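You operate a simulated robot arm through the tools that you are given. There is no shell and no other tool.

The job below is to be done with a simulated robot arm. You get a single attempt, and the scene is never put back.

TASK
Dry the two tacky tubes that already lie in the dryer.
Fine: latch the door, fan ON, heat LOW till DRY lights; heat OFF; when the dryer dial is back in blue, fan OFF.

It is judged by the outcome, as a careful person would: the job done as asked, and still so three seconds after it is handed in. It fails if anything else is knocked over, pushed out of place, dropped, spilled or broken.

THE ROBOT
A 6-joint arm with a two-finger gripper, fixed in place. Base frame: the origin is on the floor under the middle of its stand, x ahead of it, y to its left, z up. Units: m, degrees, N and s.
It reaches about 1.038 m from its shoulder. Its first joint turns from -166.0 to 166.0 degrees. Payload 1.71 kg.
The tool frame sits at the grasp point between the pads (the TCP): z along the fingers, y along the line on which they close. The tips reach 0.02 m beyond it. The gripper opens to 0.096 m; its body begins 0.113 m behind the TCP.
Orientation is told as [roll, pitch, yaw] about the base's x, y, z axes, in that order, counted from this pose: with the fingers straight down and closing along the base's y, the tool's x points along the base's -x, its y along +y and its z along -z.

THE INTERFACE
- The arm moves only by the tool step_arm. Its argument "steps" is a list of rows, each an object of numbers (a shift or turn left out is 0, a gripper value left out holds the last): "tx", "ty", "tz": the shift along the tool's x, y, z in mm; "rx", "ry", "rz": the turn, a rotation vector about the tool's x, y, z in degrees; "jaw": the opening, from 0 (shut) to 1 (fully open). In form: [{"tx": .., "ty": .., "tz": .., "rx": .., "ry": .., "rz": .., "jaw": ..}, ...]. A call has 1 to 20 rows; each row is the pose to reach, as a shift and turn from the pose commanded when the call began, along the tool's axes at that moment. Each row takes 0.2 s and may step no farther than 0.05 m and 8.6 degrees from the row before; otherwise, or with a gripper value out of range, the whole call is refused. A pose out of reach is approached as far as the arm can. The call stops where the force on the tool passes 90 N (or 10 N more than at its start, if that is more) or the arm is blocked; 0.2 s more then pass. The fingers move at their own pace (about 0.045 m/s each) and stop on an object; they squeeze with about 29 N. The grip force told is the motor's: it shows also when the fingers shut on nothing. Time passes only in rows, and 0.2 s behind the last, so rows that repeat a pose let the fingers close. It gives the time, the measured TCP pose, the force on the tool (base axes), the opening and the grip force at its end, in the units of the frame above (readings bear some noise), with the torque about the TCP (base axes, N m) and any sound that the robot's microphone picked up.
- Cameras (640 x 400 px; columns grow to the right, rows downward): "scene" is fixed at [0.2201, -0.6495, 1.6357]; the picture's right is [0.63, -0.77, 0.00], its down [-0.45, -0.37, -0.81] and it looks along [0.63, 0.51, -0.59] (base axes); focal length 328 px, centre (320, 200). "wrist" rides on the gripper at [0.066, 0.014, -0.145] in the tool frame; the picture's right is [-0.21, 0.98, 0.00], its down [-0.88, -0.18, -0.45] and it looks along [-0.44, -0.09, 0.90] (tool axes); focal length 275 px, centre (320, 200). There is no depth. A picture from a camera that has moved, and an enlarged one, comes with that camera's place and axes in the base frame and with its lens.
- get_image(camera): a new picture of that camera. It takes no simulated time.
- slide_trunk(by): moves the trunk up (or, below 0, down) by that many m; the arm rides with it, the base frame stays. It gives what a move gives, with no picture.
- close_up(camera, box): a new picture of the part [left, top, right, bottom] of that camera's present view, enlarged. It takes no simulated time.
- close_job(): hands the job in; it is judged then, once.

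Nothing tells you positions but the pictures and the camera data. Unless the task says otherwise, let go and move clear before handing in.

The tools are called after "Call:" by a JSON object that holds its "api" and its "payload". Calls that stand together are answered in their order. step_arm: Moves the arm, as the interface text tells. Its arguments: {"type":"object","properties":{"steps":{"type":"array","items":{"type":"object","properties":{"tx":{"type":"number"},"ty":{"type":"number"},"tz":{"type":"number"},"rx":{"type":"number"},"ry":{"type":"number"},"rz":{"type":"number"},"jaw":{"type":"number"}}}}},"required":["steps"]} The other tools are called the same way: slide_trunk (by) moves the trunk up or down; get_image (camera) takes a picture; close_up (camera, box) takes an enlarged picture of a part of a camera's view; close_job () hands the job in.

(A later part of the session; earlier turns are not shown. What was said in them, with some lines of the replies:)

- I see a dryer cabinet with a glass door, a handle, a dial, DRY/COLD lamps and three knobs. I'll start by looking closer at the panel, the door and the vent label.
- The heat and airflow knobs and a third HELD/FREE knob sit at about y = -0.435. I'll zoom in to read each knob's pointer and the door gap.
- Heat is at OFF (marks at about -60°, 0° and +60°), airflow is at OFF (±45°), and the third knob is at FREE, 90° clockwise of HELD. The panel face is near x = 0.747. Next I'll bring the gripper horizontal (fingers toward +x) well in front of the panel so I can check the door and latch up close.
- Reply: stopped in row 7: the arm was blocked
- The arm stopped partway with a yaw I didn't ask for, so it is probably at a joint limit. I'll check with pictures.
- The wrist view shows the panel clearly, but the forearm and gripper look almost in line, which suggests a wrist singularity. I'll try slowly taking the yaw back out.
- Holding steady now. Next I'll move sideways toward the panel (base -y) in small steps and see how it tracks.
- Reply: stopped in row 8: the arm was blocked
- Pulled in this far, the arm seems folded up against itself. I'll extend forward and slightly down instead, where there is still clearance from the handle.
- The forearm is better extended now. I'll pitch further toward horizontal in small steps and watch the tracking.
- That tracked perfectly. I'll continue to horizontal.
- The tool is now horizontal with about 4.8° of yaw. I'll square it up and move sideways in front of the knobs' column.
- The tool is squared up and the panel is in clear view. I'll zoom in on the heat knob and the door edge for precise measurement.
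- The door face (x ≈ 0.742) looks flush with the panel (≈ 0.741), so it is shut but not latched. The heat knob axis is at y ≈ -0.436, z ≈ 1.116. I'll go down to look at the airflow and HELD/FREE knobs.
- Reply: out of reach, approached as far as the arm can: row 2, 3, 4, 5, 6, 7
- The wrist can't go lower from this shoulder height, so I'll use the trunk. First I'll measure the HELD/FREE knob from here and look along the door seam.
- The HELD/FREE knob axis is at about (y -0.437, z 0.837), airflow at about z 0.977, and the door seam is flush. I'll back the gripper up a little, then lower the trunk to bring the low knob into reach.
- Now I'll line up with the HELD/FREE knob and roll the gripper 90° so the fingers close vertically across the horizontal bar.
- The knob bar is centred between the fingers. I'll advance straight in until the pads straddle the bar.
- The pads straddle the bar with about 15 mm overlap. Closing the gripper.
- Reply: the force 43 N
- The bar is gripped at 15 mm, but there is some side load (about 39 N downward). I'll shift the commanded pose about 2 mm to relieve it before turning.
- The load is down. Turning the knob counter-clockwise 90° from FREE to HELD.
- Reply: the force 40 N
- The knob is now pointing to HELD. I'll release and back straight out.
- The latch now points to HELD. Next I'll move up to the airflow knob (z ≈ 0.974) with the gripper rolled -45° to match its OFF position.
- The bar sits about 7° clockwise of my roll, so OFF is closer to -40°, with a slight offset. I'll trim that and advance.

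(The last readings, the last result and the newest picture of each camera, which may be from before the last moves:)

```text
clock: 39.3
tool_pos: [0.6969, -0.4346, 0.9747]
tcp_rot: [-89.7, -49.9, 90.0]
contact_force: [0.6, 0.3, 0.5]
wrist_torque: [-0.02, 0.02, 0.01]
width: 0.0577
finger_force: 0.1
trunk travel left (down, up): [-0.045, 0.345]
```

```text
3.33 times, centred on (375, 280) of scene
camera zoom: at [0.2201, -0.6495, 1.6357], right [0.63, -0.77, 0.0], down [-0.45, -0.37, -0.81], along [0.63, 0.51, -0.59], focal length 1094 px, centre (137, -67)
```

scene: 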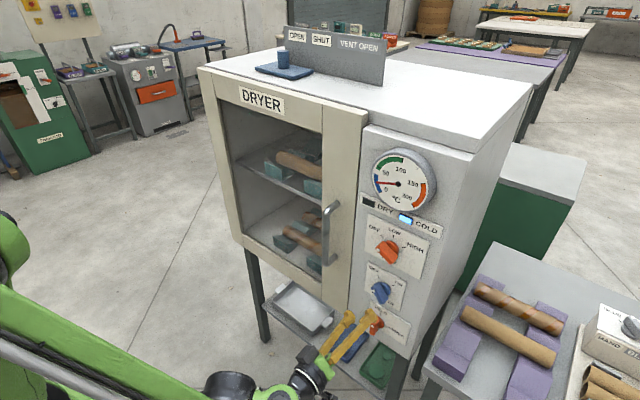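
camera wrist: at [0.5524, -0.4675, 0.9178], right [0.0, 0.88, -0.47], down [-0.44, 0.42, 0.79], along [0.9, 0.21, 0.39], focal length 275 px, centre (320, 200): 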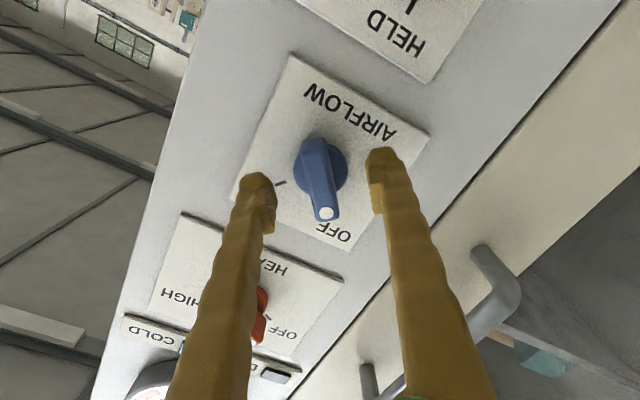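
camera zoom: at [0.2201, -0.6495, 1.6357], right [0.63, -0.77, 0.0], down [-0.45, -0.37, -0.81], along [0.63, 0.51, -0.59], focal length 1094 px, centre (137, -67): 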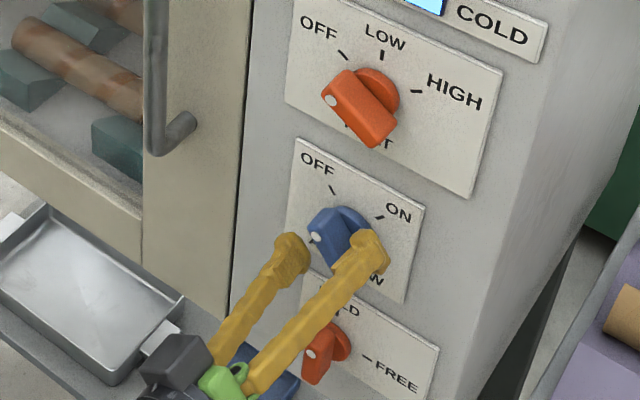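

Call:
{"api": "step_arm", "payload": {"steps": [{"jaw": 0.4}, {"jaw": 0.2}, {"jaw": 0.1}, {"jaw": 0}, {"jaw": 0}, {"jaw": 0}]}}

Call:
{"api": "get_image", "payload": {"camera": "wrist"}}

```text
clock: 40.7
tool_pos: [0.6975, -0.4339, 0.975]
tcp_rot: [-89.7, -49.8, 89.9]
contact_force: [-4.0, 8.1, -10.2]
wrist_torque: [0.01, 0.13, 0.13]
width: 0.0152
finger_force: 34.8
trunk travel left (down, up): [-0.045, 0.345]
```

```text
taken
camera wrist: at [0.5524, -0.4672, 0.9176], right [0.0, 0.88, -0.47], down [-0.44, 0.42, 0.79], along [0.9, 0.21, 0.39], focal length 275 px, centre (320, 200)
```

wrist: 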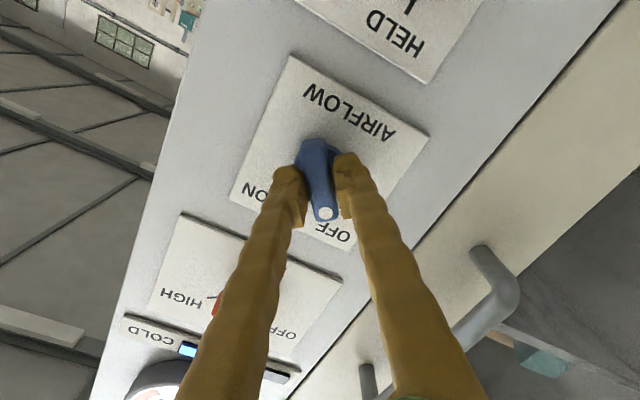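

Well aligned and low load. Turning clockwise 80° from OFF to ON.

Call:
{"api": "step_arm", "payload": {"steps": [{"rz": 5, "jaw": 0}, {"rz": 10, "jaw": 0}, {"rz": 15, "jaw": 0}, {"rz": 20, "jaw": 0}, {"rz": 25, "jaw": 0}, {"rz": 30, "jaw": 0}, {"rz": 35, "jaw": 0}, {"rz": 40, "jaw": 0}, {"rz": 45, "jaw": 0}, {"rz": 50, "jaw": 0}, {"rz": 55, "jaw": 0}, {"rz": 60, "jaw": 0}, {"rz": 65, "jaw": 0}, {"rz": 70, "jaw": 0}, {"rz": 75, "jaw": 0}, {"rz": 80, "jaw": 0}, {"rz": 80, "jaw": 0}]}}

Call:
{"api": "get_image", "payload": {"camera": "wrist"}}

Call:
{"api": "get_image", "payload": {"camera": "scene"}}

```text
clock: 44.3
tool_pos: [0.6973, -0.4346, 0.9751]
tcp_rot: [89.9, -50.1, -89.7]
contact_force: [-8.6, -3.8, -0.8]
wrist_torque: [-0.01, 0.0, -0.06]
width: 0.0154
finger_force: 35.5
trunk travel left (down, up): [-0.045, 0.345]
```

```text
taken
camera wrist: at [0.5523, -0.3828, 0.935], right [0.0, 0.62, 0.79], down [-0.44, -0.71, 0.55], along [0.9, -0.35, 0.27], focal length 275 px, centre (320, 200)
```

wrist: 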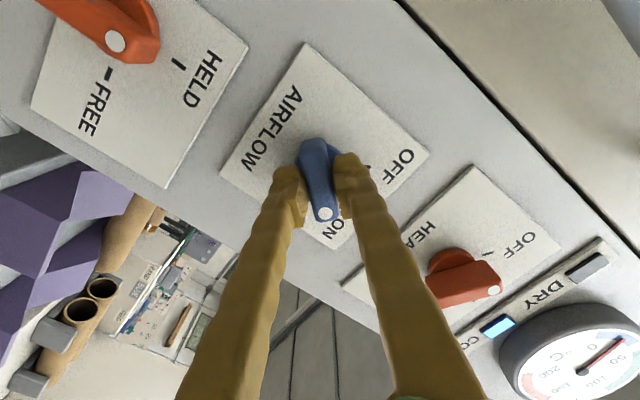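

```text
taken
```

scene: 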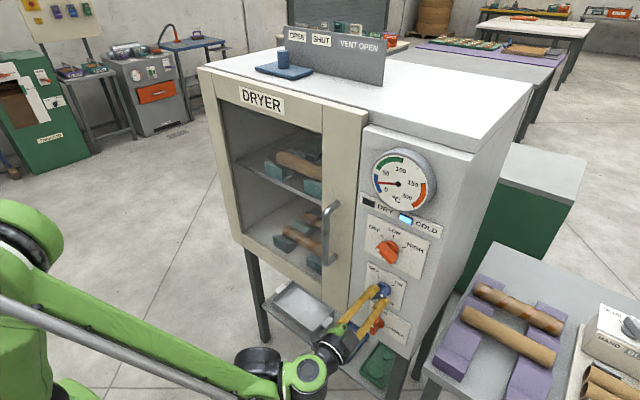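

Call:
{"api": "close_up", "payload": {"camera": "scene", "box": [330, 230, 440, 350]}}

Call:
{"api": "close_up", "payload": {"camera": "wrist", "box": [0, 0, 260, 160]}}

```text
3.33 times, centred on (385, 290) of scene
camera zoom: at [0.2201, -0.6495, 1.6357], right [0.63, -0.77, 0.0], down [-0.45, -0.37, -0.81], along [0.63, 0.51, -0.59], focal length 1094 px, centre (103, -100)
```

zoom: 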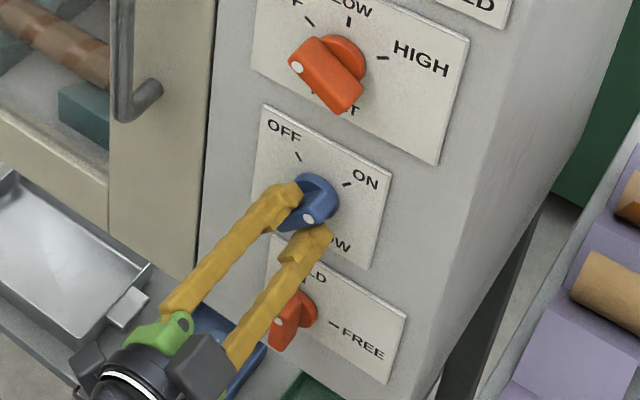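

```text
2.46 times, centred on (130, 80) of wrist
camera zoom: at [0.5523, -0.3828, 0.935], right [0.0, 0.62, 0.79], down [-0.44, -0.71, 0.55], along [0.9, -0.35, 0.27], focal length 678 px, centre (788, 495)
```

zoom: 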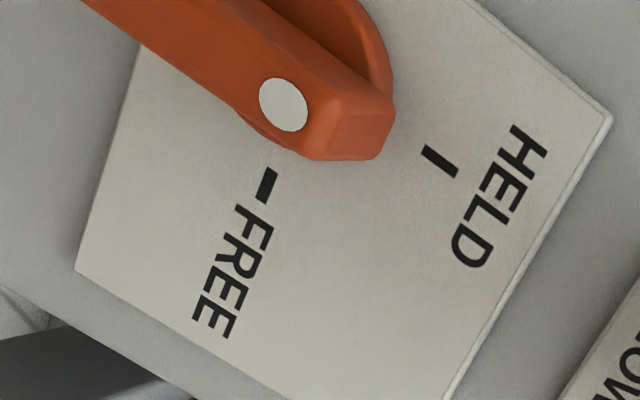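

Airflow is at ON and the latch is still at HELD. I'll release, back out, and move up to the heat knob with the roll at -60°.

Call:
{"api": "step_arm", "payload": {"steps": [{"jaw": 0.3}, {"jaw": 0.5}, {"jaw": 0.6}, {"jaw": 0.6}, {"tz": -15, "jaw": 0.6}, {"tz": -30, "jaw": 0.6}, {"tz": -45, "jaw": 0.6}, {"tz": -60, "jaw": 0.6}, {"tz": -75, "jaw": 0.6}, {"tz": -75, "jaw": 0.6}]}}

Call:
{"api": "close_up", "payload": {"camera": "scene", "box": [330, 130, 450, 350]}}

Call:
{"api": "get_image", "payload": {"camera": "wrist"}}

```text
clock: 46.5
tool_pos: [0.6225, -0.4344, 0.9755]
tcp_rot: [89.8, -50.1, -89.6]
contact_force: [0.7, -0.3, -0.3]
wrist_torque: [0.0, -0.01, 0.01]
width: 0.0577
finger_force: 0.0
trunk travel left (down, up): [-0.045, 0.345]
```

```text
1.82 times, centred on (390, 240) of scene
camera zoom: at [0.2201, -0.6495, 1.6357], right [0.63, -0.77, 0.0], down [-0.45, -0.37, -0.81], along [0.63, 0.51, -0.59], focal length 597 px, centre (193, 127)
```

zoom: 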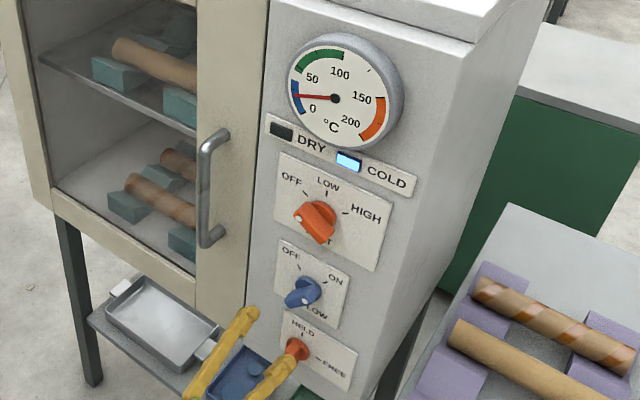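

```text
taken
camera wrist: at [0.477, -0.3829, 0.935], right [0.0, 0.62, 0.79], down [-0.44, -0.7, 0.56], along [0.9, -0.35, 0.27], focal length 275 px, centre (320, 200)
```

wrist: 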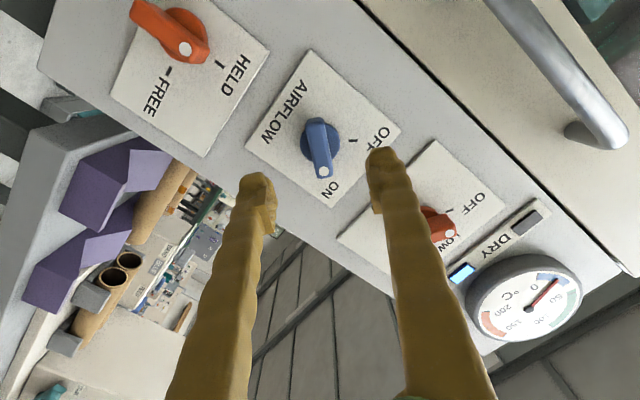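

Call:
{"api": "step_arm", "payload": {"steps": [{"tx": -8.3, "ty": 7, "rz": -7.7}, {"tx": -16.6, "ty": 14, "rz": -15.4}, {"tx": -24.9, "ty": 21, "rz": -23.1}, {"tx": -33.2, "ty": 28, "rz": -30.8}, {"tx": -41.5, "ty": 35, "rz": -38.5}, {"tx": -49.8, "ty": 42, "rz": -46.2}, {"tx": -58.1, "ty": 49, "rz": -53.9}, {"tx": -66.4, "ty": 56, "rz": -61.6}, {"tx": -74.7, "ty": 63, "rz": -69.3}, {"tx": -83, "ty": 70, "rz": -77}, {"tx": -91.3, "ty": 77, "rz": -84.7}, {"tx": -99.6, "ty": 84, "rz": -92.4}, {"tx": -107.6, "ty": 90.3, "rz": -100}, {"tx": -107.6, "ty": 90.3, "rz": -100}]}}

Call:
{"api": "get_image", "payload": {"camera": "wrist"}}

Call:
{"api": "get_image", "payload": {"camera": "scene"}}

Call:
{"api": "close_up", "payload": {"camera": "wrist", "box": [260, 90, 380, 200]}}

```text
clock: 49.5
tool_pos: [0.6214, -0.4354, 1.1153]
tcp_rot: [-89.8, -29.8, 90.1]
contact_force: [-0.9, 0.9, -0.1]
wrist_torque: [-0.01, 0.01, 0.02]
width: 0.0574
finger_force: 0.0
trunk travel left (down, up): [-0.045, 0.345]
```

```text
taken
camera wrist: at [0.4776, -0.4852, 1.0721], right [0.0, 0.66, -0.75], down [-0.45, 0.67, 0.6], along [0.9, 0.34, 0.29], focal length 275 px, centre (320, 200)
```

wrist: 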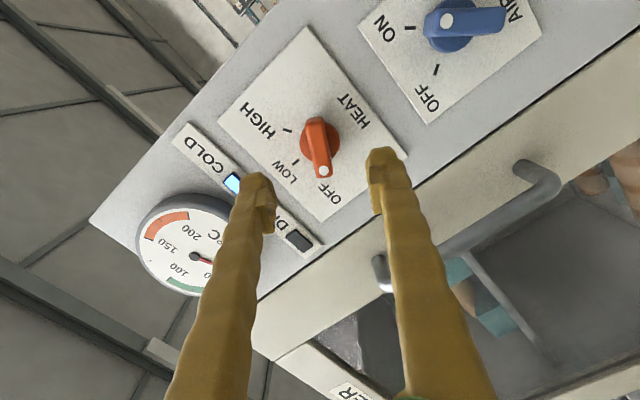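

```text
taken
```

scene: 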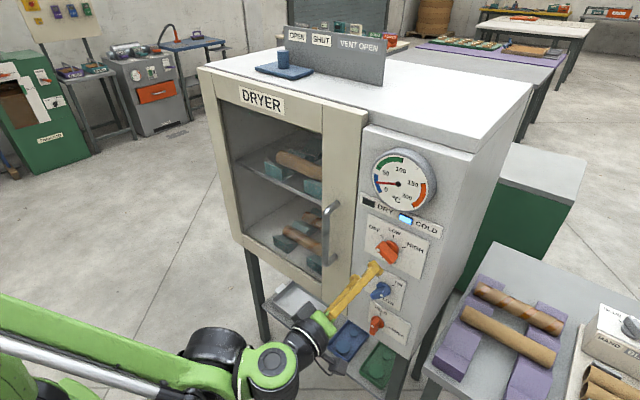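

```text
3.64 times, centred on (320, 145) of wrist
camera zoom: at [0.4776, -0.4852, 1.0721], right [0.0, 0.66, -0.75], down [-0.45, 0.67, 0.6], along [0.9, 0.34, 0.29], focal length 1001 px, centre (320, 400)
```

zoom: 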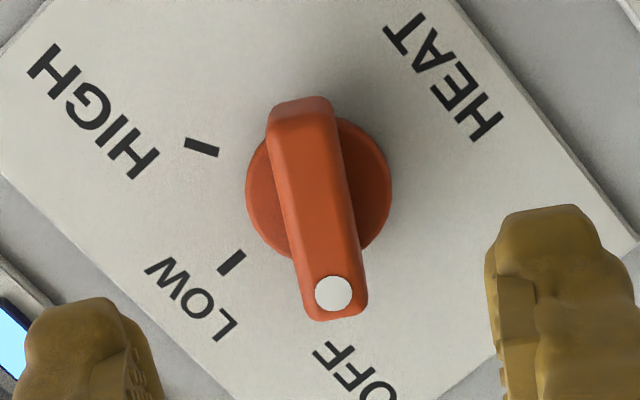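

The heat knob is well aligned with the roll. Advancing onto it.

Call:
{"api": "step_arm", "payload": {"steps": [{"tz": 10}, {"tz": 22}, {"tz": 34}, {"tz": 46}, {"tz": 56}, {"tz": 65}, {"tz": 71}, {"tz": 76}, {"tz": 76}]}}

Call:
{"api": "get_image", "payload": {"camera": "wrist"}}

Call:
{"api": "close_up", "payload": {"camera": "scene", "box": [330, 130, 450, 310]}}

```text
clock: 51.5
tool_pos: [0.699, -0.4345, 1.1157]
tcp_rot: [-89.8, -29.8, 90.2]
contact_force: [-0.5, -0.4, 0.1]
wrist_torque: [-0.01, -0.02, -0.02]
width: 0.0577
finger_force: 0.1
trunk travel left (down, up): [-0.045, 0.345]
```

```text
taken
camera wrist: at [0.5539, -0.4843, 1.0719], right [0.0, 0.67, -0.75], down [-0.45, 0.67, 0.6], along [0.9, 0.33, 0.29], focal length 275 px, centre (320, 200)
```

wrist: 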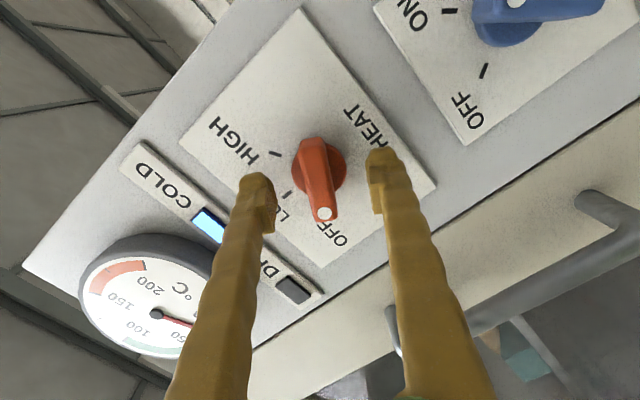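

```text
2.22 times, centred on (390, 220) of scene
camera zoom: at [0.2201, -0.6495, 1.6357], right [0.63, -0.77, 0.0], down [-0.45, -0.37, -0.81], along [0.63, 0.51, -0.59], focal length 730 px, centre (164, 156)
```

zoom: 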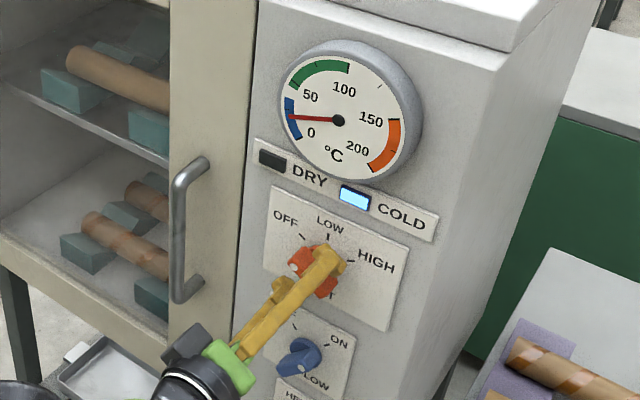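

Call:
{"api": "step_arm", "payload": {"steps": [{"jaw": 0.4}, {"jaw": 0.2}, {"jaw": 0.1}, {"jaw": 0}, {"jaw": 0}, {"jaw": 0}]}}

```text
clock: 52.9
tool_pos: [0.6985, -0.434, 1.1159]
tcp_rot: [-89.9, -29.9, 90.1]
contact_force: [5.7, -4.4, 11.2]
wrist_torque: [0.02, -0.13, -0.06]
width: 0.0151
finger_force: 34.7
trunk travel left (down, up): [-0.045, 0.345]
```

Gripped cleanly. Turning 60° clockwise from OFF to LOW.

Call:
{"api": "step_arm", "payload": {"steps": [{"rz": 5, "jaw": 0}, {"rz": 10, "jaw": 0}, {"rz": 15, "jaw": 0}, {"rz": 20, "jaw": 0}, {"rz": 25, "jaw": 0}, {"rz": 30, "jaw": 0}, {"rz": 35, "jaw": 0}, {"rz": 40, "jaw": 0}, {"rz": 45, "jaw": 0}, {"rz": 50, "jaw": 0}, {"rz": 55, "jaw": 0}, {"rz": 60, "jaw": 0}, {"rz": 60, "jaw": 0}]}}

Call:
{"api": "get_image", "payload": {"camera": "wrist"}}

Call:
{"api": "close_up", "payload": {"camera": "scene", "box": [330, 130, 450, 310]}}

```text
clock: 55.7
tool_pos: [0.6997, -0.4347, 1.1155]
tcp_rot: [-34.9, -89.9, 35.1]
contact_force: [3.6, -17.2, 21.6]
wrist_torque: [-0.02, -0.28, -0.22]
width: 0.0149
finger_force: 34.2
trunk travel left (down, up): [-0.045, 0.345]
```

```text
taken
camera wrist: at [0.5537, -0.4215, 1.0516], right [0.0, 0.98, 0.2], down [-0.44, -0.18, 0.88], along [0.9, -0.09, 0.43], focal length 275 px, centre (320, 200)
```

wrist: 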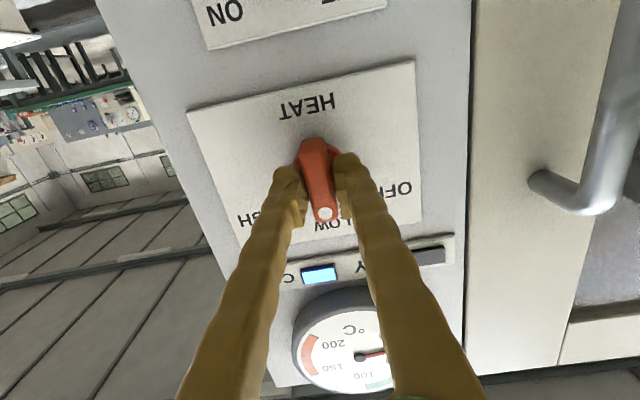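

```text
2.22 times, centred on (390, 220) of scene
camera zoom: at [0.2201, -0.6495, 1.6357], right [0.63, -0.77, 0.0], down [-0.45, -0.37, -0.81], along [0.63, 0.51, -0.59], focal length 730 px, centre (164, 156)
```

zoom: 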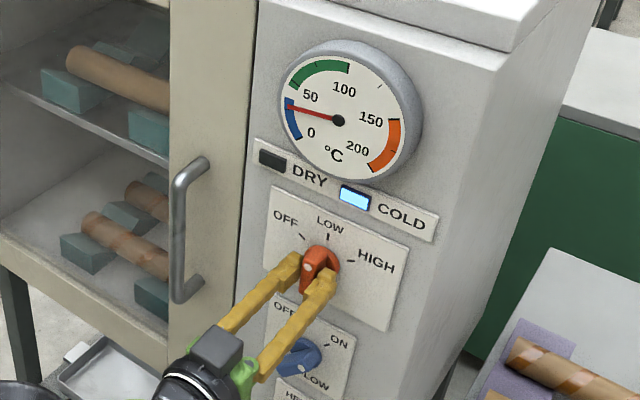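

Heat is at LOW and the dial needle has started to climb. I'll stay on the knob and watch the dial and lamps in short waits.

Call:
{"api": "step_arm", "payload": {"steps": [{"jaw": 0}, {"jaw": 0}, {"jaw": 0}, {"jaw": 0}, {"jaw": 0}, {"jaw": 0}, {"jaw": 0}, {"jaw": 0}, {"jaw": 0}, {"jaw": 0}]}}

Call:
{"api": "close_up", "payload": {"camera": "scene", "box": [350, 130, 450, 250]}}

```text
clock: 57.9
tool_pos: [0.6981, -0.4355, 1.1154]
tcp_rot: [-49.3, -89.9, 49.3]
contact_force: [0.8, -19.0, 19.8]
wrist_torque: [0.0, -0.26, -0.26]
width: 0.0152
finger_force: 35.6
trunk travel left (down, up): [-0.045, 0.345]
```

```text
3.33 times, centred on (400, 190) of scene
camera zoom: at [0.2201, -0.6495, 1.6357], right [0.63, -0.77, 0.0], down [-0.45, -0.37, -0.81], along [0.63, 0.51, -0.59], focal length 1094 px, centre (53, 233)
```

zoom: 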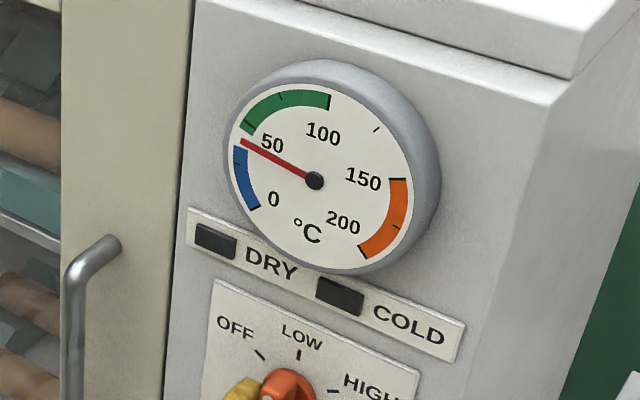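

Call:
{"api": "step_arm", "payload": {"steps": [{"jaw": 0}, {"jaw": 0}, {"jaw": 0}, {"jaw": 0}, {"jaw": 0}, {"jaw": 0}, {"jaw": 0}, {"jaw": 0}, {"jaw": 0}, {"jaw": 0}]}}

Call:
{"api": "close_up", "payload": {"camera": "scene", "box": [350, 130, 450, 250]}}

```text
clock: 60.1
tool_pos: [0.6991, -0.4343, 1.1156]
tcp_rot: [-46.9, -89.9, 47.1]
contact_force: [-3.8, -17.2, 11.4]
wrist_torque: [-0.02, -0.14, -0.23]
width: 0.0152
finger_force: 34.7
trunk travel left (down, up): [-0.045, 0.345]
```

```text
3.33 times, centred on (400, 190) of scene
camera zoom: at [0.2201, -0.6495, 1.6357], right [0.63, -0.77, 0.0], down [-0.45, -0.37, -0.81], along [0.63, 0.51, -0.59], focal length 1094 px, centre (53, 233)
```

zoom: 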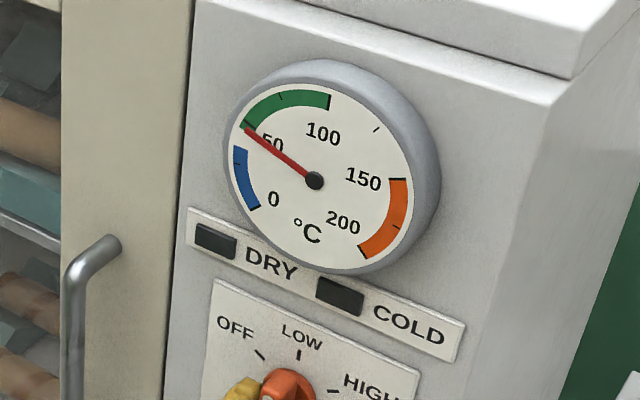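

Call:
{"api": "step_arm", "payload": {"steps": [{"jaw": 0}, {"jaw": 0}, {"jaw": 0}, {"jaw": 0}, {"jaw": 0}, {"jaw": 0}, {"jaw": 0}, {"jaw": 0}, {"jaw": 0}, {"jaw": 0}, {"jaw": 0}, {"jaw": 0}, {"jaw": 0}, {"jaw": 0}, {"jaw": 0}]}}

Call:
{"api": "close_up", "payload": {"camera": "scene", "box": [350, 130, 450, 250]}}

```text
clock: 63.3
tool_pos: [0.699, -0.4347, 1.1145]
tcp_rot: [-44.9, -89.8, 45.1]
contact_force: [-7.8, -13.1, 2.2]
wrist_torque: [-0.01, -0.05, -0.19]
width: 0.0151
finger_force: 34.9
trunk travel left (down, up): [-0.045, 0.345]
```

```text
3.33 times, centred on (400, 190) of scene
camera zoom: at [0.2201, -0.6495, 1.6357], right [0.63, -0.77, 0.0], down [-0.45, -0.37, -0.81], along [0.63, 0.51, -0.59], focal length 1094 px, centre (53, 233)
```

zoom: 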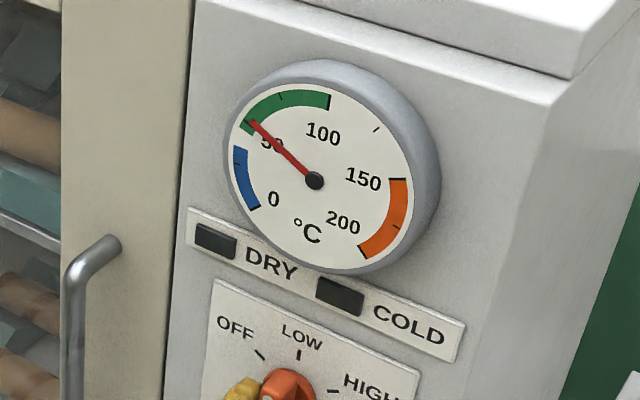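

The needle is in the green and settling; DRY is not lit yet. I'll keep waiting.

Call:
{"api": "step_arm", "payload": {"steps": [{"jaw": 0}, {"jaw": 0}, {"jaw": 0}, {"jaw": 0}, {"jaw": 0}, {"jaw": 0}, {"jaw": 0}, {"jaw": 0}, {"jaw": 0}, {"jaw": 0}, {"jaw": 0}, {"jaw": 0}, {"jaw": 0}, {"jaw": 0}, {"jaw": 0}]}}

Call:
{"api": "close_up", "payload": {"camera": "scene", "box": [350, 130, 450, 250]}}

```text
clock: 66.5
tool_pos: [0.6984, -0.434, 1.1158]
tcp_rot: [-43.7, -89.9, 43.9]
contact_force: [-8.3, -11.9, 1.1]
wrist_torque: [-0.03, -0.02, -0.18]
width: 0.0148
finger_force: 35.3
trunk travel left (down, up): [-0.045, 0.345]
```

```text
3.33 times, centred on (400, 190) of scene
camera zoom: at [0.2201, -0.6495, 1.6357], right [0.63, -0.77, 0.0], down [-0.45, -0.37, -0.81], along [0.63, 0.51, -0.59], focal length 1094 px, centre (53, 233)
```

zoom: 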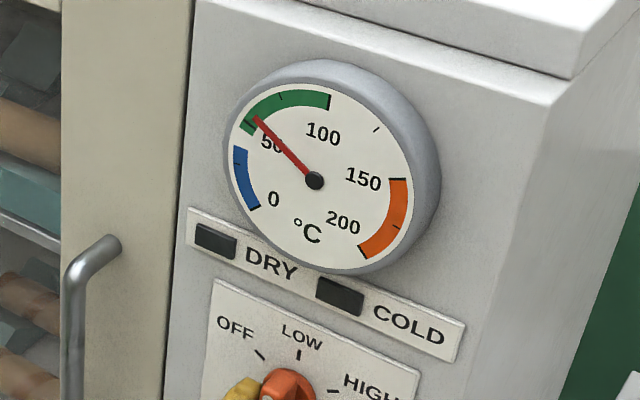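

Call:
{"api": "step_arm", "payload": {"steps": [{"jaw": 0}, {"jaw": 0}, {"jaw": 0}, {"jaw": 0}, {"jaw": 0}, {"jaw": 0}, {"jaw": 0}, {"jaw": 0}, {"jaw": 0}, {"jaw": 0}, {"jaw": 0}, {"jaw": 0}, {"jaw": 0}, {"jaw": 0}, {"jaw": 0}, {"jaw": 0}, {"jaw": 0}, {"jaw": 0}, {"jaw": 0}, {"jaw": 0}]}}

Call:
{"api": "close_up", "payload": {"camera": "scene", "box": [350, 130, 450, 250]}}

```text
clock: 70.7
tool_pos: [0.6986, -0.4346, 1.116]
tcp_rot: [-42.8, -89.9, 43.1]
contact_force: [-3.8, -13.0, 3.1]
wrist_torque: [-0.03, -0.01, -0.15]
width: 0.0151
finger_force: 35.5
trunk travel left (down, up): [-0.045, 0.345]
```

```text
3.33 times, centred on (400, 190) of scene
camera zoom: at [0.2201, -0.6495, 1.6357], right [0.63, -0.77, 0.0], down [-0.45, -0.37, -0.81], along [0.63, 0.51, -0.59], focal length 1094 px, centre (53, 233)
```

zoom: 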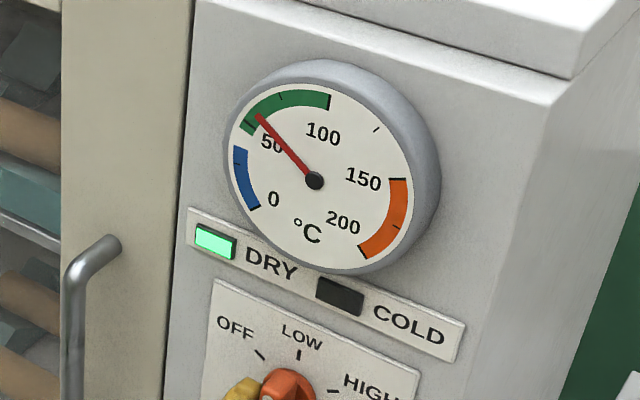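

DRY is lit, so I'm turning the heat knob 60° back counter-clockwise to OFF.

Call:
{"api": "step_arm", "payload": {"steps": [{"rz": -6, "jaw": 0}, {"rz": -12, "jaw": 0}, {"rz": -18, "jaw": 0}, {"rz": -24, "jaw": 0}, {"rz": -30, "jaw": 0}, {"rz": -36, "jaw": 0}, {"rz": -42, "jaw": 0}, {"rz": -48, "jaw": 0}, {"rz": -54, "jaw": 0}, {"rz": -60, "jaw": 0}, {"rz": -60, "jaw": 0}]}}

Call:
{"api": "close_up", "payload": {"camera": "scene", "box": [350, 130, 450, 310]}}

Call:
{"api": "get_image", "payload": {"camera": "wrist"}}

```text
clock: 73.1
tool_pos: [0.6997, -0.434, 1.1152]
tcp_rot: [-89.8, -29.8, 90.2]
contact_force: [6.2, -5.2, 0.9]
wrist_torque: [0.04, -0.12, 0.11]
width: 0.0153
finger_force: 34.7
trunk travel left (down, up): [-0.045, 0.345]
```

```text
2.22 times, centred on (400, 220) of scene
camera zoom: at [0.2201, -0.6495, 1.6357], right [0.63, -0.77, 0.0], down [-0.45, -0.37, -0.81], along [0.63, 0.51, -0.59], focal length 730 px, centre (142, 156)
```

zoom: 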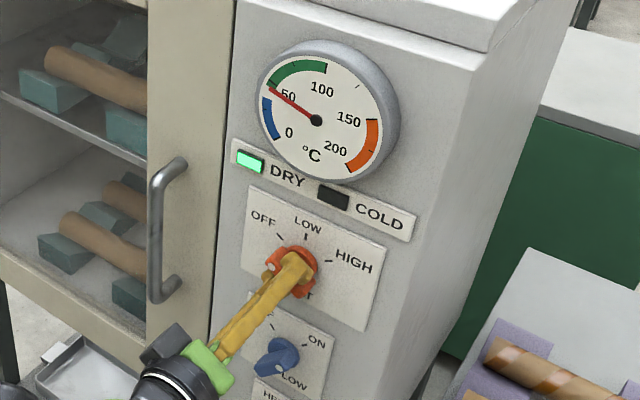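

```text
taken
camera wrist: at [0.5542, -0.4851, 1.072], right [0.0, 0.67, -0.75], down [-0.45, 0.67, 0.6], along [0.9, 0.34, 0.29], focal length 275 px, centre (320, 200)
```

wrist: 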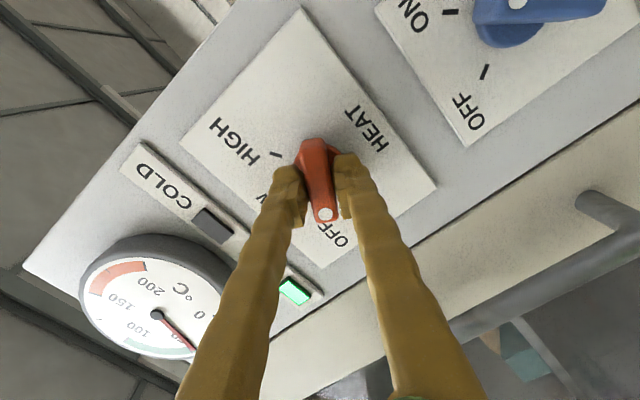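

Heat is OFF, the tubes look matte now, and the needle is falling. I'll release, back out, and move to the airflow knob (at ON, +40°) while it cools.

Call:
{"api": "step_arm", "payload": {"steps": [{"jaw": 0.3}, {"jaw": 0.5}, {"jaw": 0.6}, {"jaw": 0.6}, {"tz": -15, "jaw": 0.6}, {"tz": -30, "jaw": 0.6}, {"tz": -45, "jaw": 0.6}, {"tz": -60, "jaw": 0.6}, {"tz": -76, "jaw": 0.6}, {"tz": -76, "jaw": 0.6}]}}

Call:
{"api": "close_up", "payload": {"camera": "scene", "box": [350, 130, 450, 310]}}

Call:
{"api": "close_up", "payload": {"camera": "wrist", "box": [260, 90, 380, 200]}}

```text
clock: 75.3
tool_pos: [0.6237, -0.4351, 1.1164]
tcp_rot: [-89.7, -29.8, 90.0]
contact_force: [0.5, -0.5, 1.3]
wrist_torque: [0.0, 0.0, -0.02]
width: 0.0575
finger_force: 0.1
trunk travel left (down, up): [-0.045, 0.345]
```

```text
2.22 times, centred on (400, 220) of scene
camera zoom: at [0.2201, -0.6495, 1.6357], right [0.63, -0.77, 0.0], down [-0.45, -0.37, -0.81], along [0.63, 0.51, -0.59], focal length 730 px, centre (142, 156)
```

zoom: 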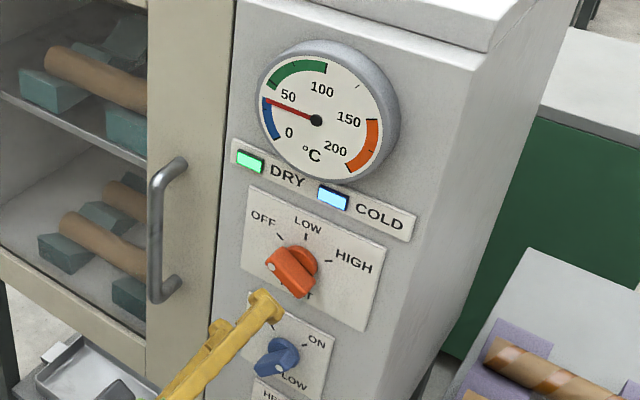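

```text
3.64 times, centred on (320, 145) of wrist
camera zoom: at [0.4784, -0.4854, 1.0732], right [0.0, 0.67, -0.75], down [-0.45, 0.67, 0.6], along [0.9, 0.33, 0.29], focal length 1001 px, centre (320, 400)
```

zoom: 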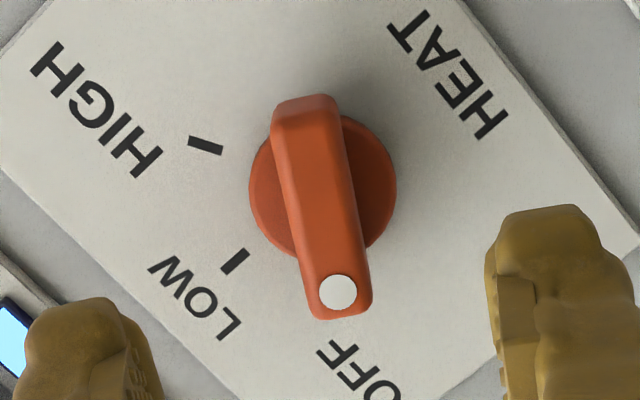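

Call:
{"api": "step_arm", "payload": {"steps": [{"tx": 5.4, "ty": 9.4, "rz": 7.7}, {"tx": 10.8, "ty": 18.8, "rz": 15.4}, {"tx": 16.2, "ty": 28.2, "rz": 23.1}, {"tx": 21.5, "ty": 37.7, "rz": 30.8}, {"tx": 26.9, "ty": 47.1, "rz": 38.5}, {"tx": 32.3, "ty": 56.5, "rz": 46.2}, {"tx": 37.7, "ty": 65.9, "rz": 53.9}, {"tx": 43.1, "ty": 75.3, "rz": 61.6}, {"tx": 48.5, "ty": 84.7, "rz": 69.3}, {"tx": 53.8, "ty": 94.2, "rz": 77}, {"tx": 59.2, "ty": 103.6, "rz": 84.7}, {"tx": 64.6, "ty": 113, "rz": 92.4}, {"tx": 70, "ty": 122.4, "rz": 100}, {"tx": 70, "ty": 122.4, "rz": 100}]}}

Call:
{"api": "get_image", "payload": {"camera": "wrist"}}

Call:
{"api": "close_up", "payload": {"camera": "wrist", "box": [260, 90, 380, 200]}}

Call:
{"api": "close_up", "payload": {"camera": "scene", "box": [350, 130, 450, 250]}}

```text
clock: 78.3
tool_pos: [0.6224, -0.4338, 0.9744]
tcp_rot: [89.7, -50.0, -89.7]
contact_force: [0.0, -0.1, 0.4]
wrist_torque: [0.0, -0.03, -0.02]
width: 0.0574
finger_force: 0.0
trunk travel left (down, up): [-0.045, 0.345]
```

```text
taken
camera wrist: at [0.4771, -0.382, 0.9345], right [0.0, 0.62, 0.79], down [-0.44, -0.71, 0.55], along [0.9, -0.35, 0.27], focal length 275 px, centre (320, 200)
```

wrist: 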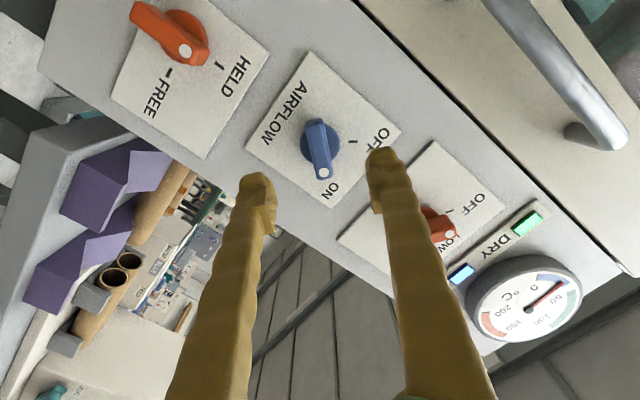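

```text
3.64 times, centred on (320, 145) of wrist
camera zoom: at [0.4771, -0.382, 0.9345], right [0.0, 0.62, 0.79], down [-0.44, -0.71, 0.55], along [0.9, -0.35, 0.27], focal length 1001 px, centre (320, 400)
```

zoom: 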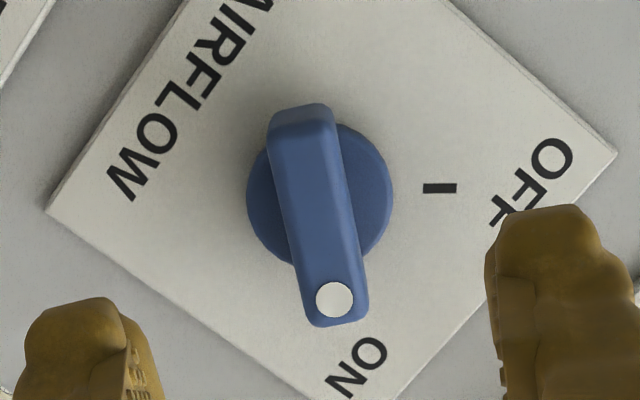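

```text
3.33 times, centred on (400, 190) of scene
camera zoom: at [0.2201, -0.6495, 1.6357], right [0.63, -0.77, 0.0], down [-0.45, -0.37, -0.81], along [0.63, 0.51, -0.59], focal length 1094 px, centre (53, 233)
```

zoom: 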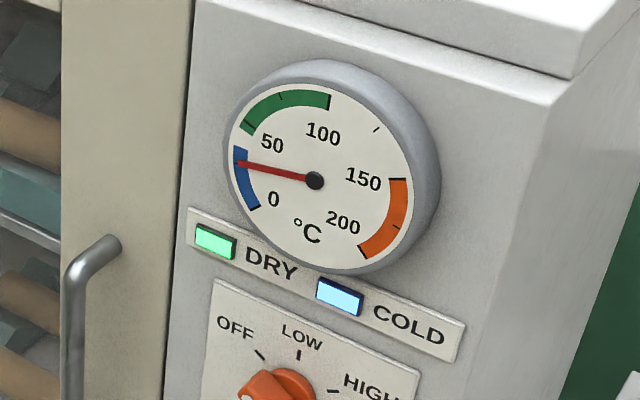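

The needle is already in the blue and falling. I'll advance onto the airflow knob and grip it.

Call:
{"api": "step_arm", "payload": {"steps": [{"tz": 10}, {"tz": 22}, {"tz": 34}, {"tz": 46}, {"tz": 56}, {"tz": 65}, {"tz": 71}, {"tz": 75}, {"tz": 75}, {"tz": 75, "jaw": 0.4}, {"tz": 75, "jaw": 0.2}, {"tz": 75, "jaw": 0.1}, {"tz": 75, "jaw": 0}, {"tz": 75, "jaw": 0}, {"tz": 75, "jaw": 0}]}}

Call:
{"api": "get_image", "payload": {"camera": "wrist"}}

Call:
{"api": "close_up", "payload": {"camera": "scene", "box": [350, 130, 450, 310]}}

```text
clock: 81.5
tool_pos: [0.6976, -0.4353, 0.9747]
tcp_rot: [89.9, -50.1, -89.7]
contact_force: [0.8, -2.7, -1.9]
wrist_torque: [0.0, 0.05, -0.01]
width: 0.0152
finger_force: 35.1
trunk travel left (down, up): [-0.045, 0.345]
```

```text
taken
camera wrist: at [0.5524, -0.3823, 0.9343], right [0.0, 0.62, 0.79], down [-0.44, -0.7, 0.56], along [0.9, -0.35, 0.27], focal length 275 px, centre (320, 200)
```

wrist: 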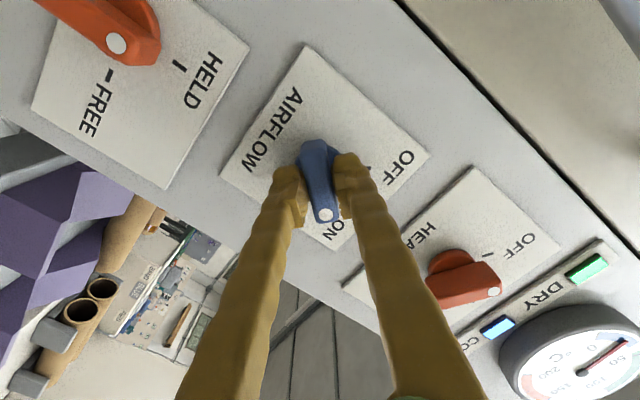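

```text
2.22 times, centred on (400, 220) of scene
camera zoom: at [0.2201, -0.6495, 1.6357], right [0.63, -0.77, 0.0], down [-0.45, -0.37, -0.81], along [0.63, 0.51, -0.59], focal length 730 px, centre (142, 156)
```

zoom: 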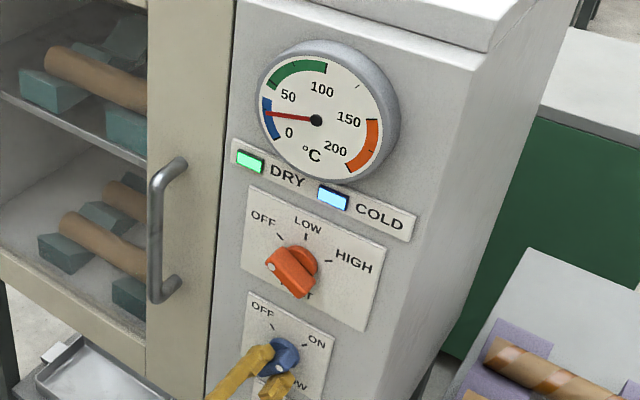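

The dial is well into the blue with DRY and COLD both lit. Turning airflow 80° counter-clockwise back to OFF.

Call:
{"api": "step_arm", "payload": {"steps": [{"rz": -5, "jaw": 0}, {"rz": -10, "jaw": 0}, {"rz": -15, "jaw": 0}, {"rz": -20, "jaw": 0}, {"rz": -25, "jaw": 0}, {"rz": -30, "jaw": 0}, {"rz": -35, "jaw": 0}, {"rz": -40, "jaw": 0}, {"rz": -45, "jaw": 0}, {"rz": -50, "jaw": 0}, {"rz": -55, "jaw": 0}, {"rz": -60, "jaw": 0}, {"rz": -65, "jaw": 0}, {"rz": -70, "jaw": 0}, {"rz": -75, "jaw": 0}, {"rz": -80, "jaw": 0}, {"rz": -80, "jaw": 0}]}}

Call:
{"api": "get_image", "payload": {"camera": "wrist"}}

Call:
{"api": "close_up", "payload": {"camera": "scene", "box": [350, 130, 450, 310]}}

```text
clock: 85.1
tool_pos: [0.6958, -0.4362, 0.9757]
tcp_rot: [-89.7, -49.9, 90.0]
contact_force: [-5.6, -12.1, -4.0]
wrist_torque: [0.06, 0.1, -0.19]
width: 0.0151
finger_force: 34.8
trunk travel left (down, up): [-0.045, 0.345]
```

```text
taken
camera wrist: at [0.5526, -0.4676, 0.9168], right [0.0, 0.88, -0.47], down [-0.44, 0.42, 0.79], along [0.9, 0.21, 0.39], focal length 275 px, centre (320, 200)
```

wrist: 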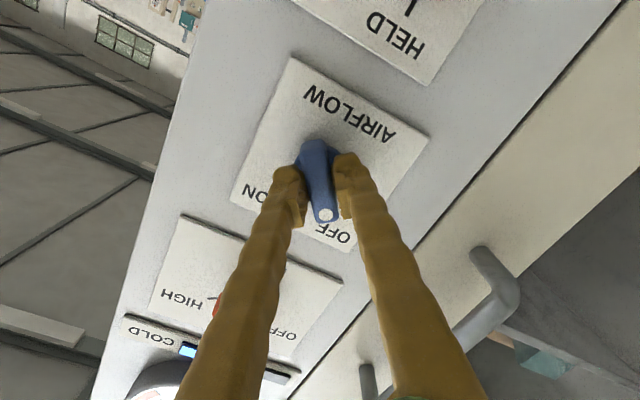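

```text
2.22 times, centred on (400, 220) of scene
camera zoom: at [0.2201, -0.6495, 1.6357], right [0.63, -0.77, 0.0], down [-0.45, -0.37, -0.81], along [0.63, 0.51, -0.59], focal length 730 px, centre (142, 156)
```

zoom: 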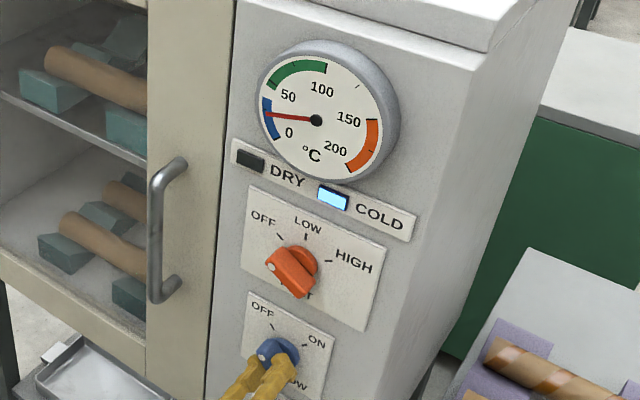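

Airflow is at OFF. The DRY lamp went dark along with the fan, and the tubes still look dry. I'll release and back well clear.

Call:
{"api": "step_arm", "payload": {"steps": [{"jaw": 0.3}, {"jaw": 0.5}, {"jaw": 0.6}, {"jaw": 0.6}, {"tz": -15, "jaw": 0.6}, {"tz": -30, "jaw": 0.6}, {"tz": -45, "jaw": 0.6}, {"tz": -60, "jaw": 0.6}, {"tz": -75, "jaw": 0.6}, {"tz": -90, "jaw": 0.6}, {"tz": -90, "jaw": 0.6}]}}

Call:
{"api": "get_image", "payload": {"camera": "scene"}}

Call:
{"api": "get_image", "payload": {"camera": "wrist"}}

Call:
{"api": "close_up", "payload": {"camera": "scene", "box": [340, 130, 450, 350]}}

Call:
{"api": "close_up", "payload": {"camera": "scene", "box": [230, 120, 350, 300]}}

```text
clock: 87.5
tool_pos: [0.608, -0.4334, 0.9742]
tcp_rot: [-89.8, -49.8, 90.0]
contact_force: [-0.5, -0.7, -0.2]
wrist_torque: [0.01, 0.02, 0.01]
width: 0.0575
finger_force: 0.1
trunk travel left (down, up): [-0.045, 0.345]
```

```text
taken
```

scene: 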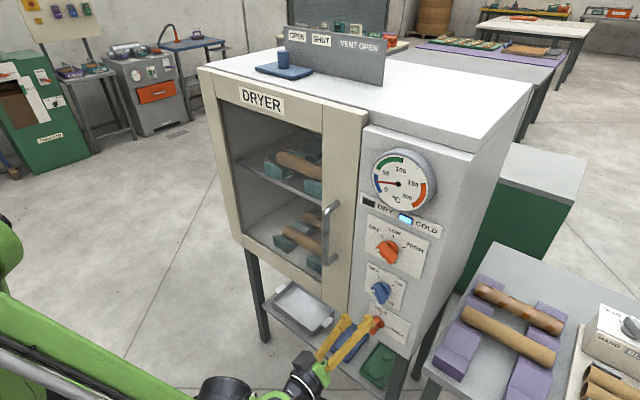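

```text
taken
camera wrist: at [0.4638, -0.4669, 0.9167], right [0.0, 0.88, -0.47], down [-0.44, 0.42, 0.79], along [0.9, 0.21, 0.39], focal length 275 px, centre (320, 200)
```

wrist: 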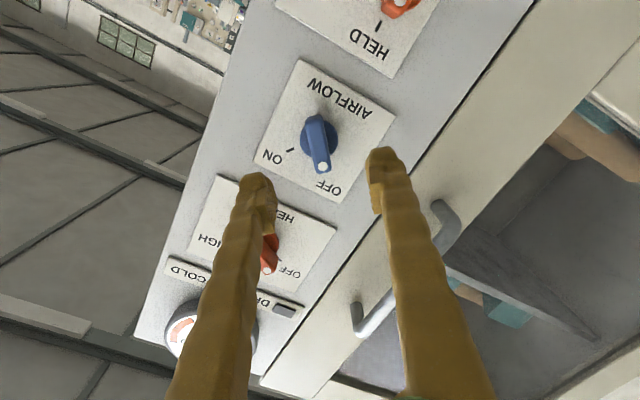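

```text
1.82 times, centred on (395, 240) of scene
camera zoom: at [0.2201, -0.6495, 1.6357], right [0.63, -0.77, 0.0], down [-0.45, -0.37, -0.81], along [0.63, 0.51, -0.59], focal length 597 px, centre (184, 127)
```

zoom: 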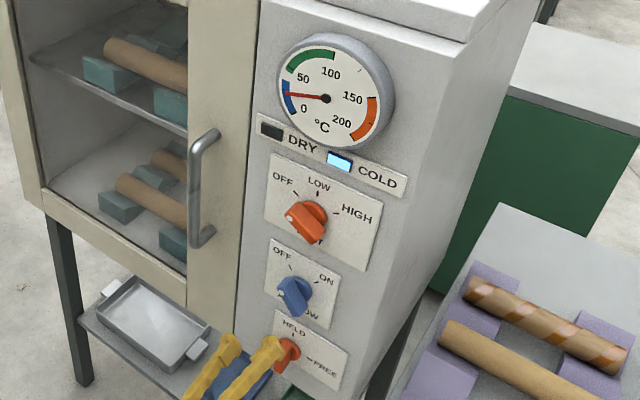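

```text
2.22 times, centred on (290, 210) of scene
camera zoom: at [0.2201, -0.6495, 1.6357], right [0.63, -0.77, 0.0], down [-0.45, -0.37, -0.81], along [0.63, 0.51, -0.59], focal length 730 px, centre (387, 178)
```

zoom: 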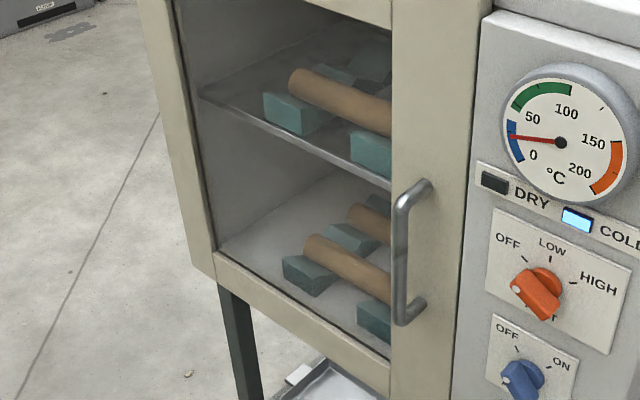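

Both tubes have lost their wet streaks. Heat and airflow are OFF, the latch is at HELD and the needle is in the blue. I'll back off a bit further and check that the reading holds.

Call:
{"api": "step_arm", "payload": {"steps": [{"tz": -10}, {"tz": -20}, {"tz": -30}, {"tz": -40}, {"tz": -40}, {"tz": -40}, {"tz": -40}, {"tz": -40}, {"tz": -40}, {"tz": -40}, {"tz": -40}, {"tz": -40}, {"tz": -40}, {"tz": -40}, {"tz": -40}]}}

Call:
{"api": "get_image", "payload": {"camera": "scene"}}

Call:
{"api": "close_up", "payload": {"camera": "scene", "box": [340, 130, 450, 350]}}

Call:
{"api": "get_image", "payload": {"camera": "wrist"}}

```text
clock: 90.7
tool_pos: [0.5684, -0.4344, 0.9755]
tcp_rot: [-89.8, -50.1, 89.9]
contact_force: [0.5, 0.6, -0.4]
wrist_torque: [-0.01, 0.04, 0.01]
width: 0.0573
finger_force: 0.1
trunk travel left (down, up): [-0.045, 0.345]
```

```text
taken
```

scene: 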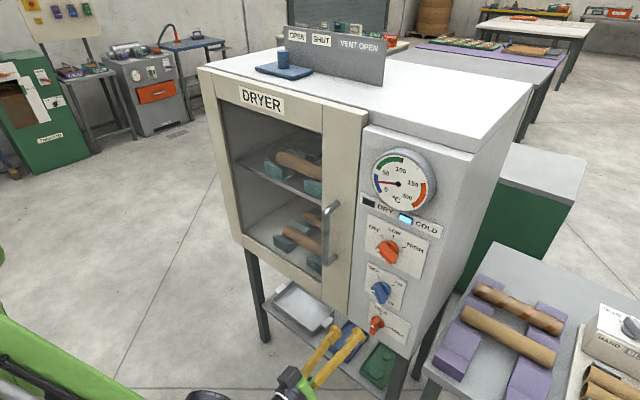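

```text
1.82 times, centred on (395, 240) of scene
camera zoom: at [0.2201, -0.6495, 1.6357], right [0.63, -0.77, 0.0], down [-0.45, -0.37, -0.81], along [0.63, 0.51, -0.59], focal length 597 px, centre (184, 127)
```

zoom: 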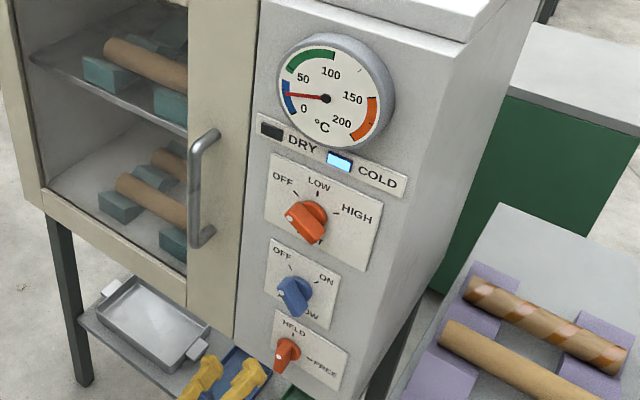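

```text
taken
camera wrist: at [0.4233, -0.4667, 0.9171], right [0.0, 0.88, -0.47], down [-0.44, 0.42, 0.79], along [0.9, 0.21, 0.39], focal length 275 px, centre (320, 200)
```

wrist: 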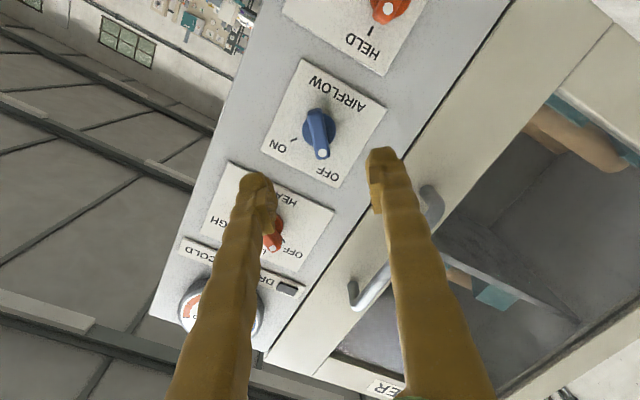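

Everything is stable: the door is latched (HELD), heat and airflow are OFF, the dial is in the blue with COLD lit, and the tubes look dry. The arm is clear and nothing else was moved, so I'm handing in.

Call:
{"api": "close_job", "payload": {}}

```text
The job is handed in.
```

The drying cycle is finished, and both tubes look dry in the pictures. Their wet streaks are gone.

- **Door:** I turned the HELD/FREE knob from FREE to HELD. That knob has no title, so I took it to be the door latch. The door already looked flush, so I did not push or pull it. It is still at HELD.
- **Drying:** I turned the fan ON (its knob is labelled AIRFLOW), then set heat to LOW. The needle settled in the green and DRY lit at about 71 s on the clock.
- **Cooling:** I turned heat OFF straight away. Once the needle was in the blue I turned the fan OFF. The DRY lamp went dark with the fan, and COLD is lit.
- **Vent:** I left the vent slider on top of the dryer where it was, as the job did not mention it.

The arm let go and backed clear before I handed in, and I saw nothing knocked or moved.
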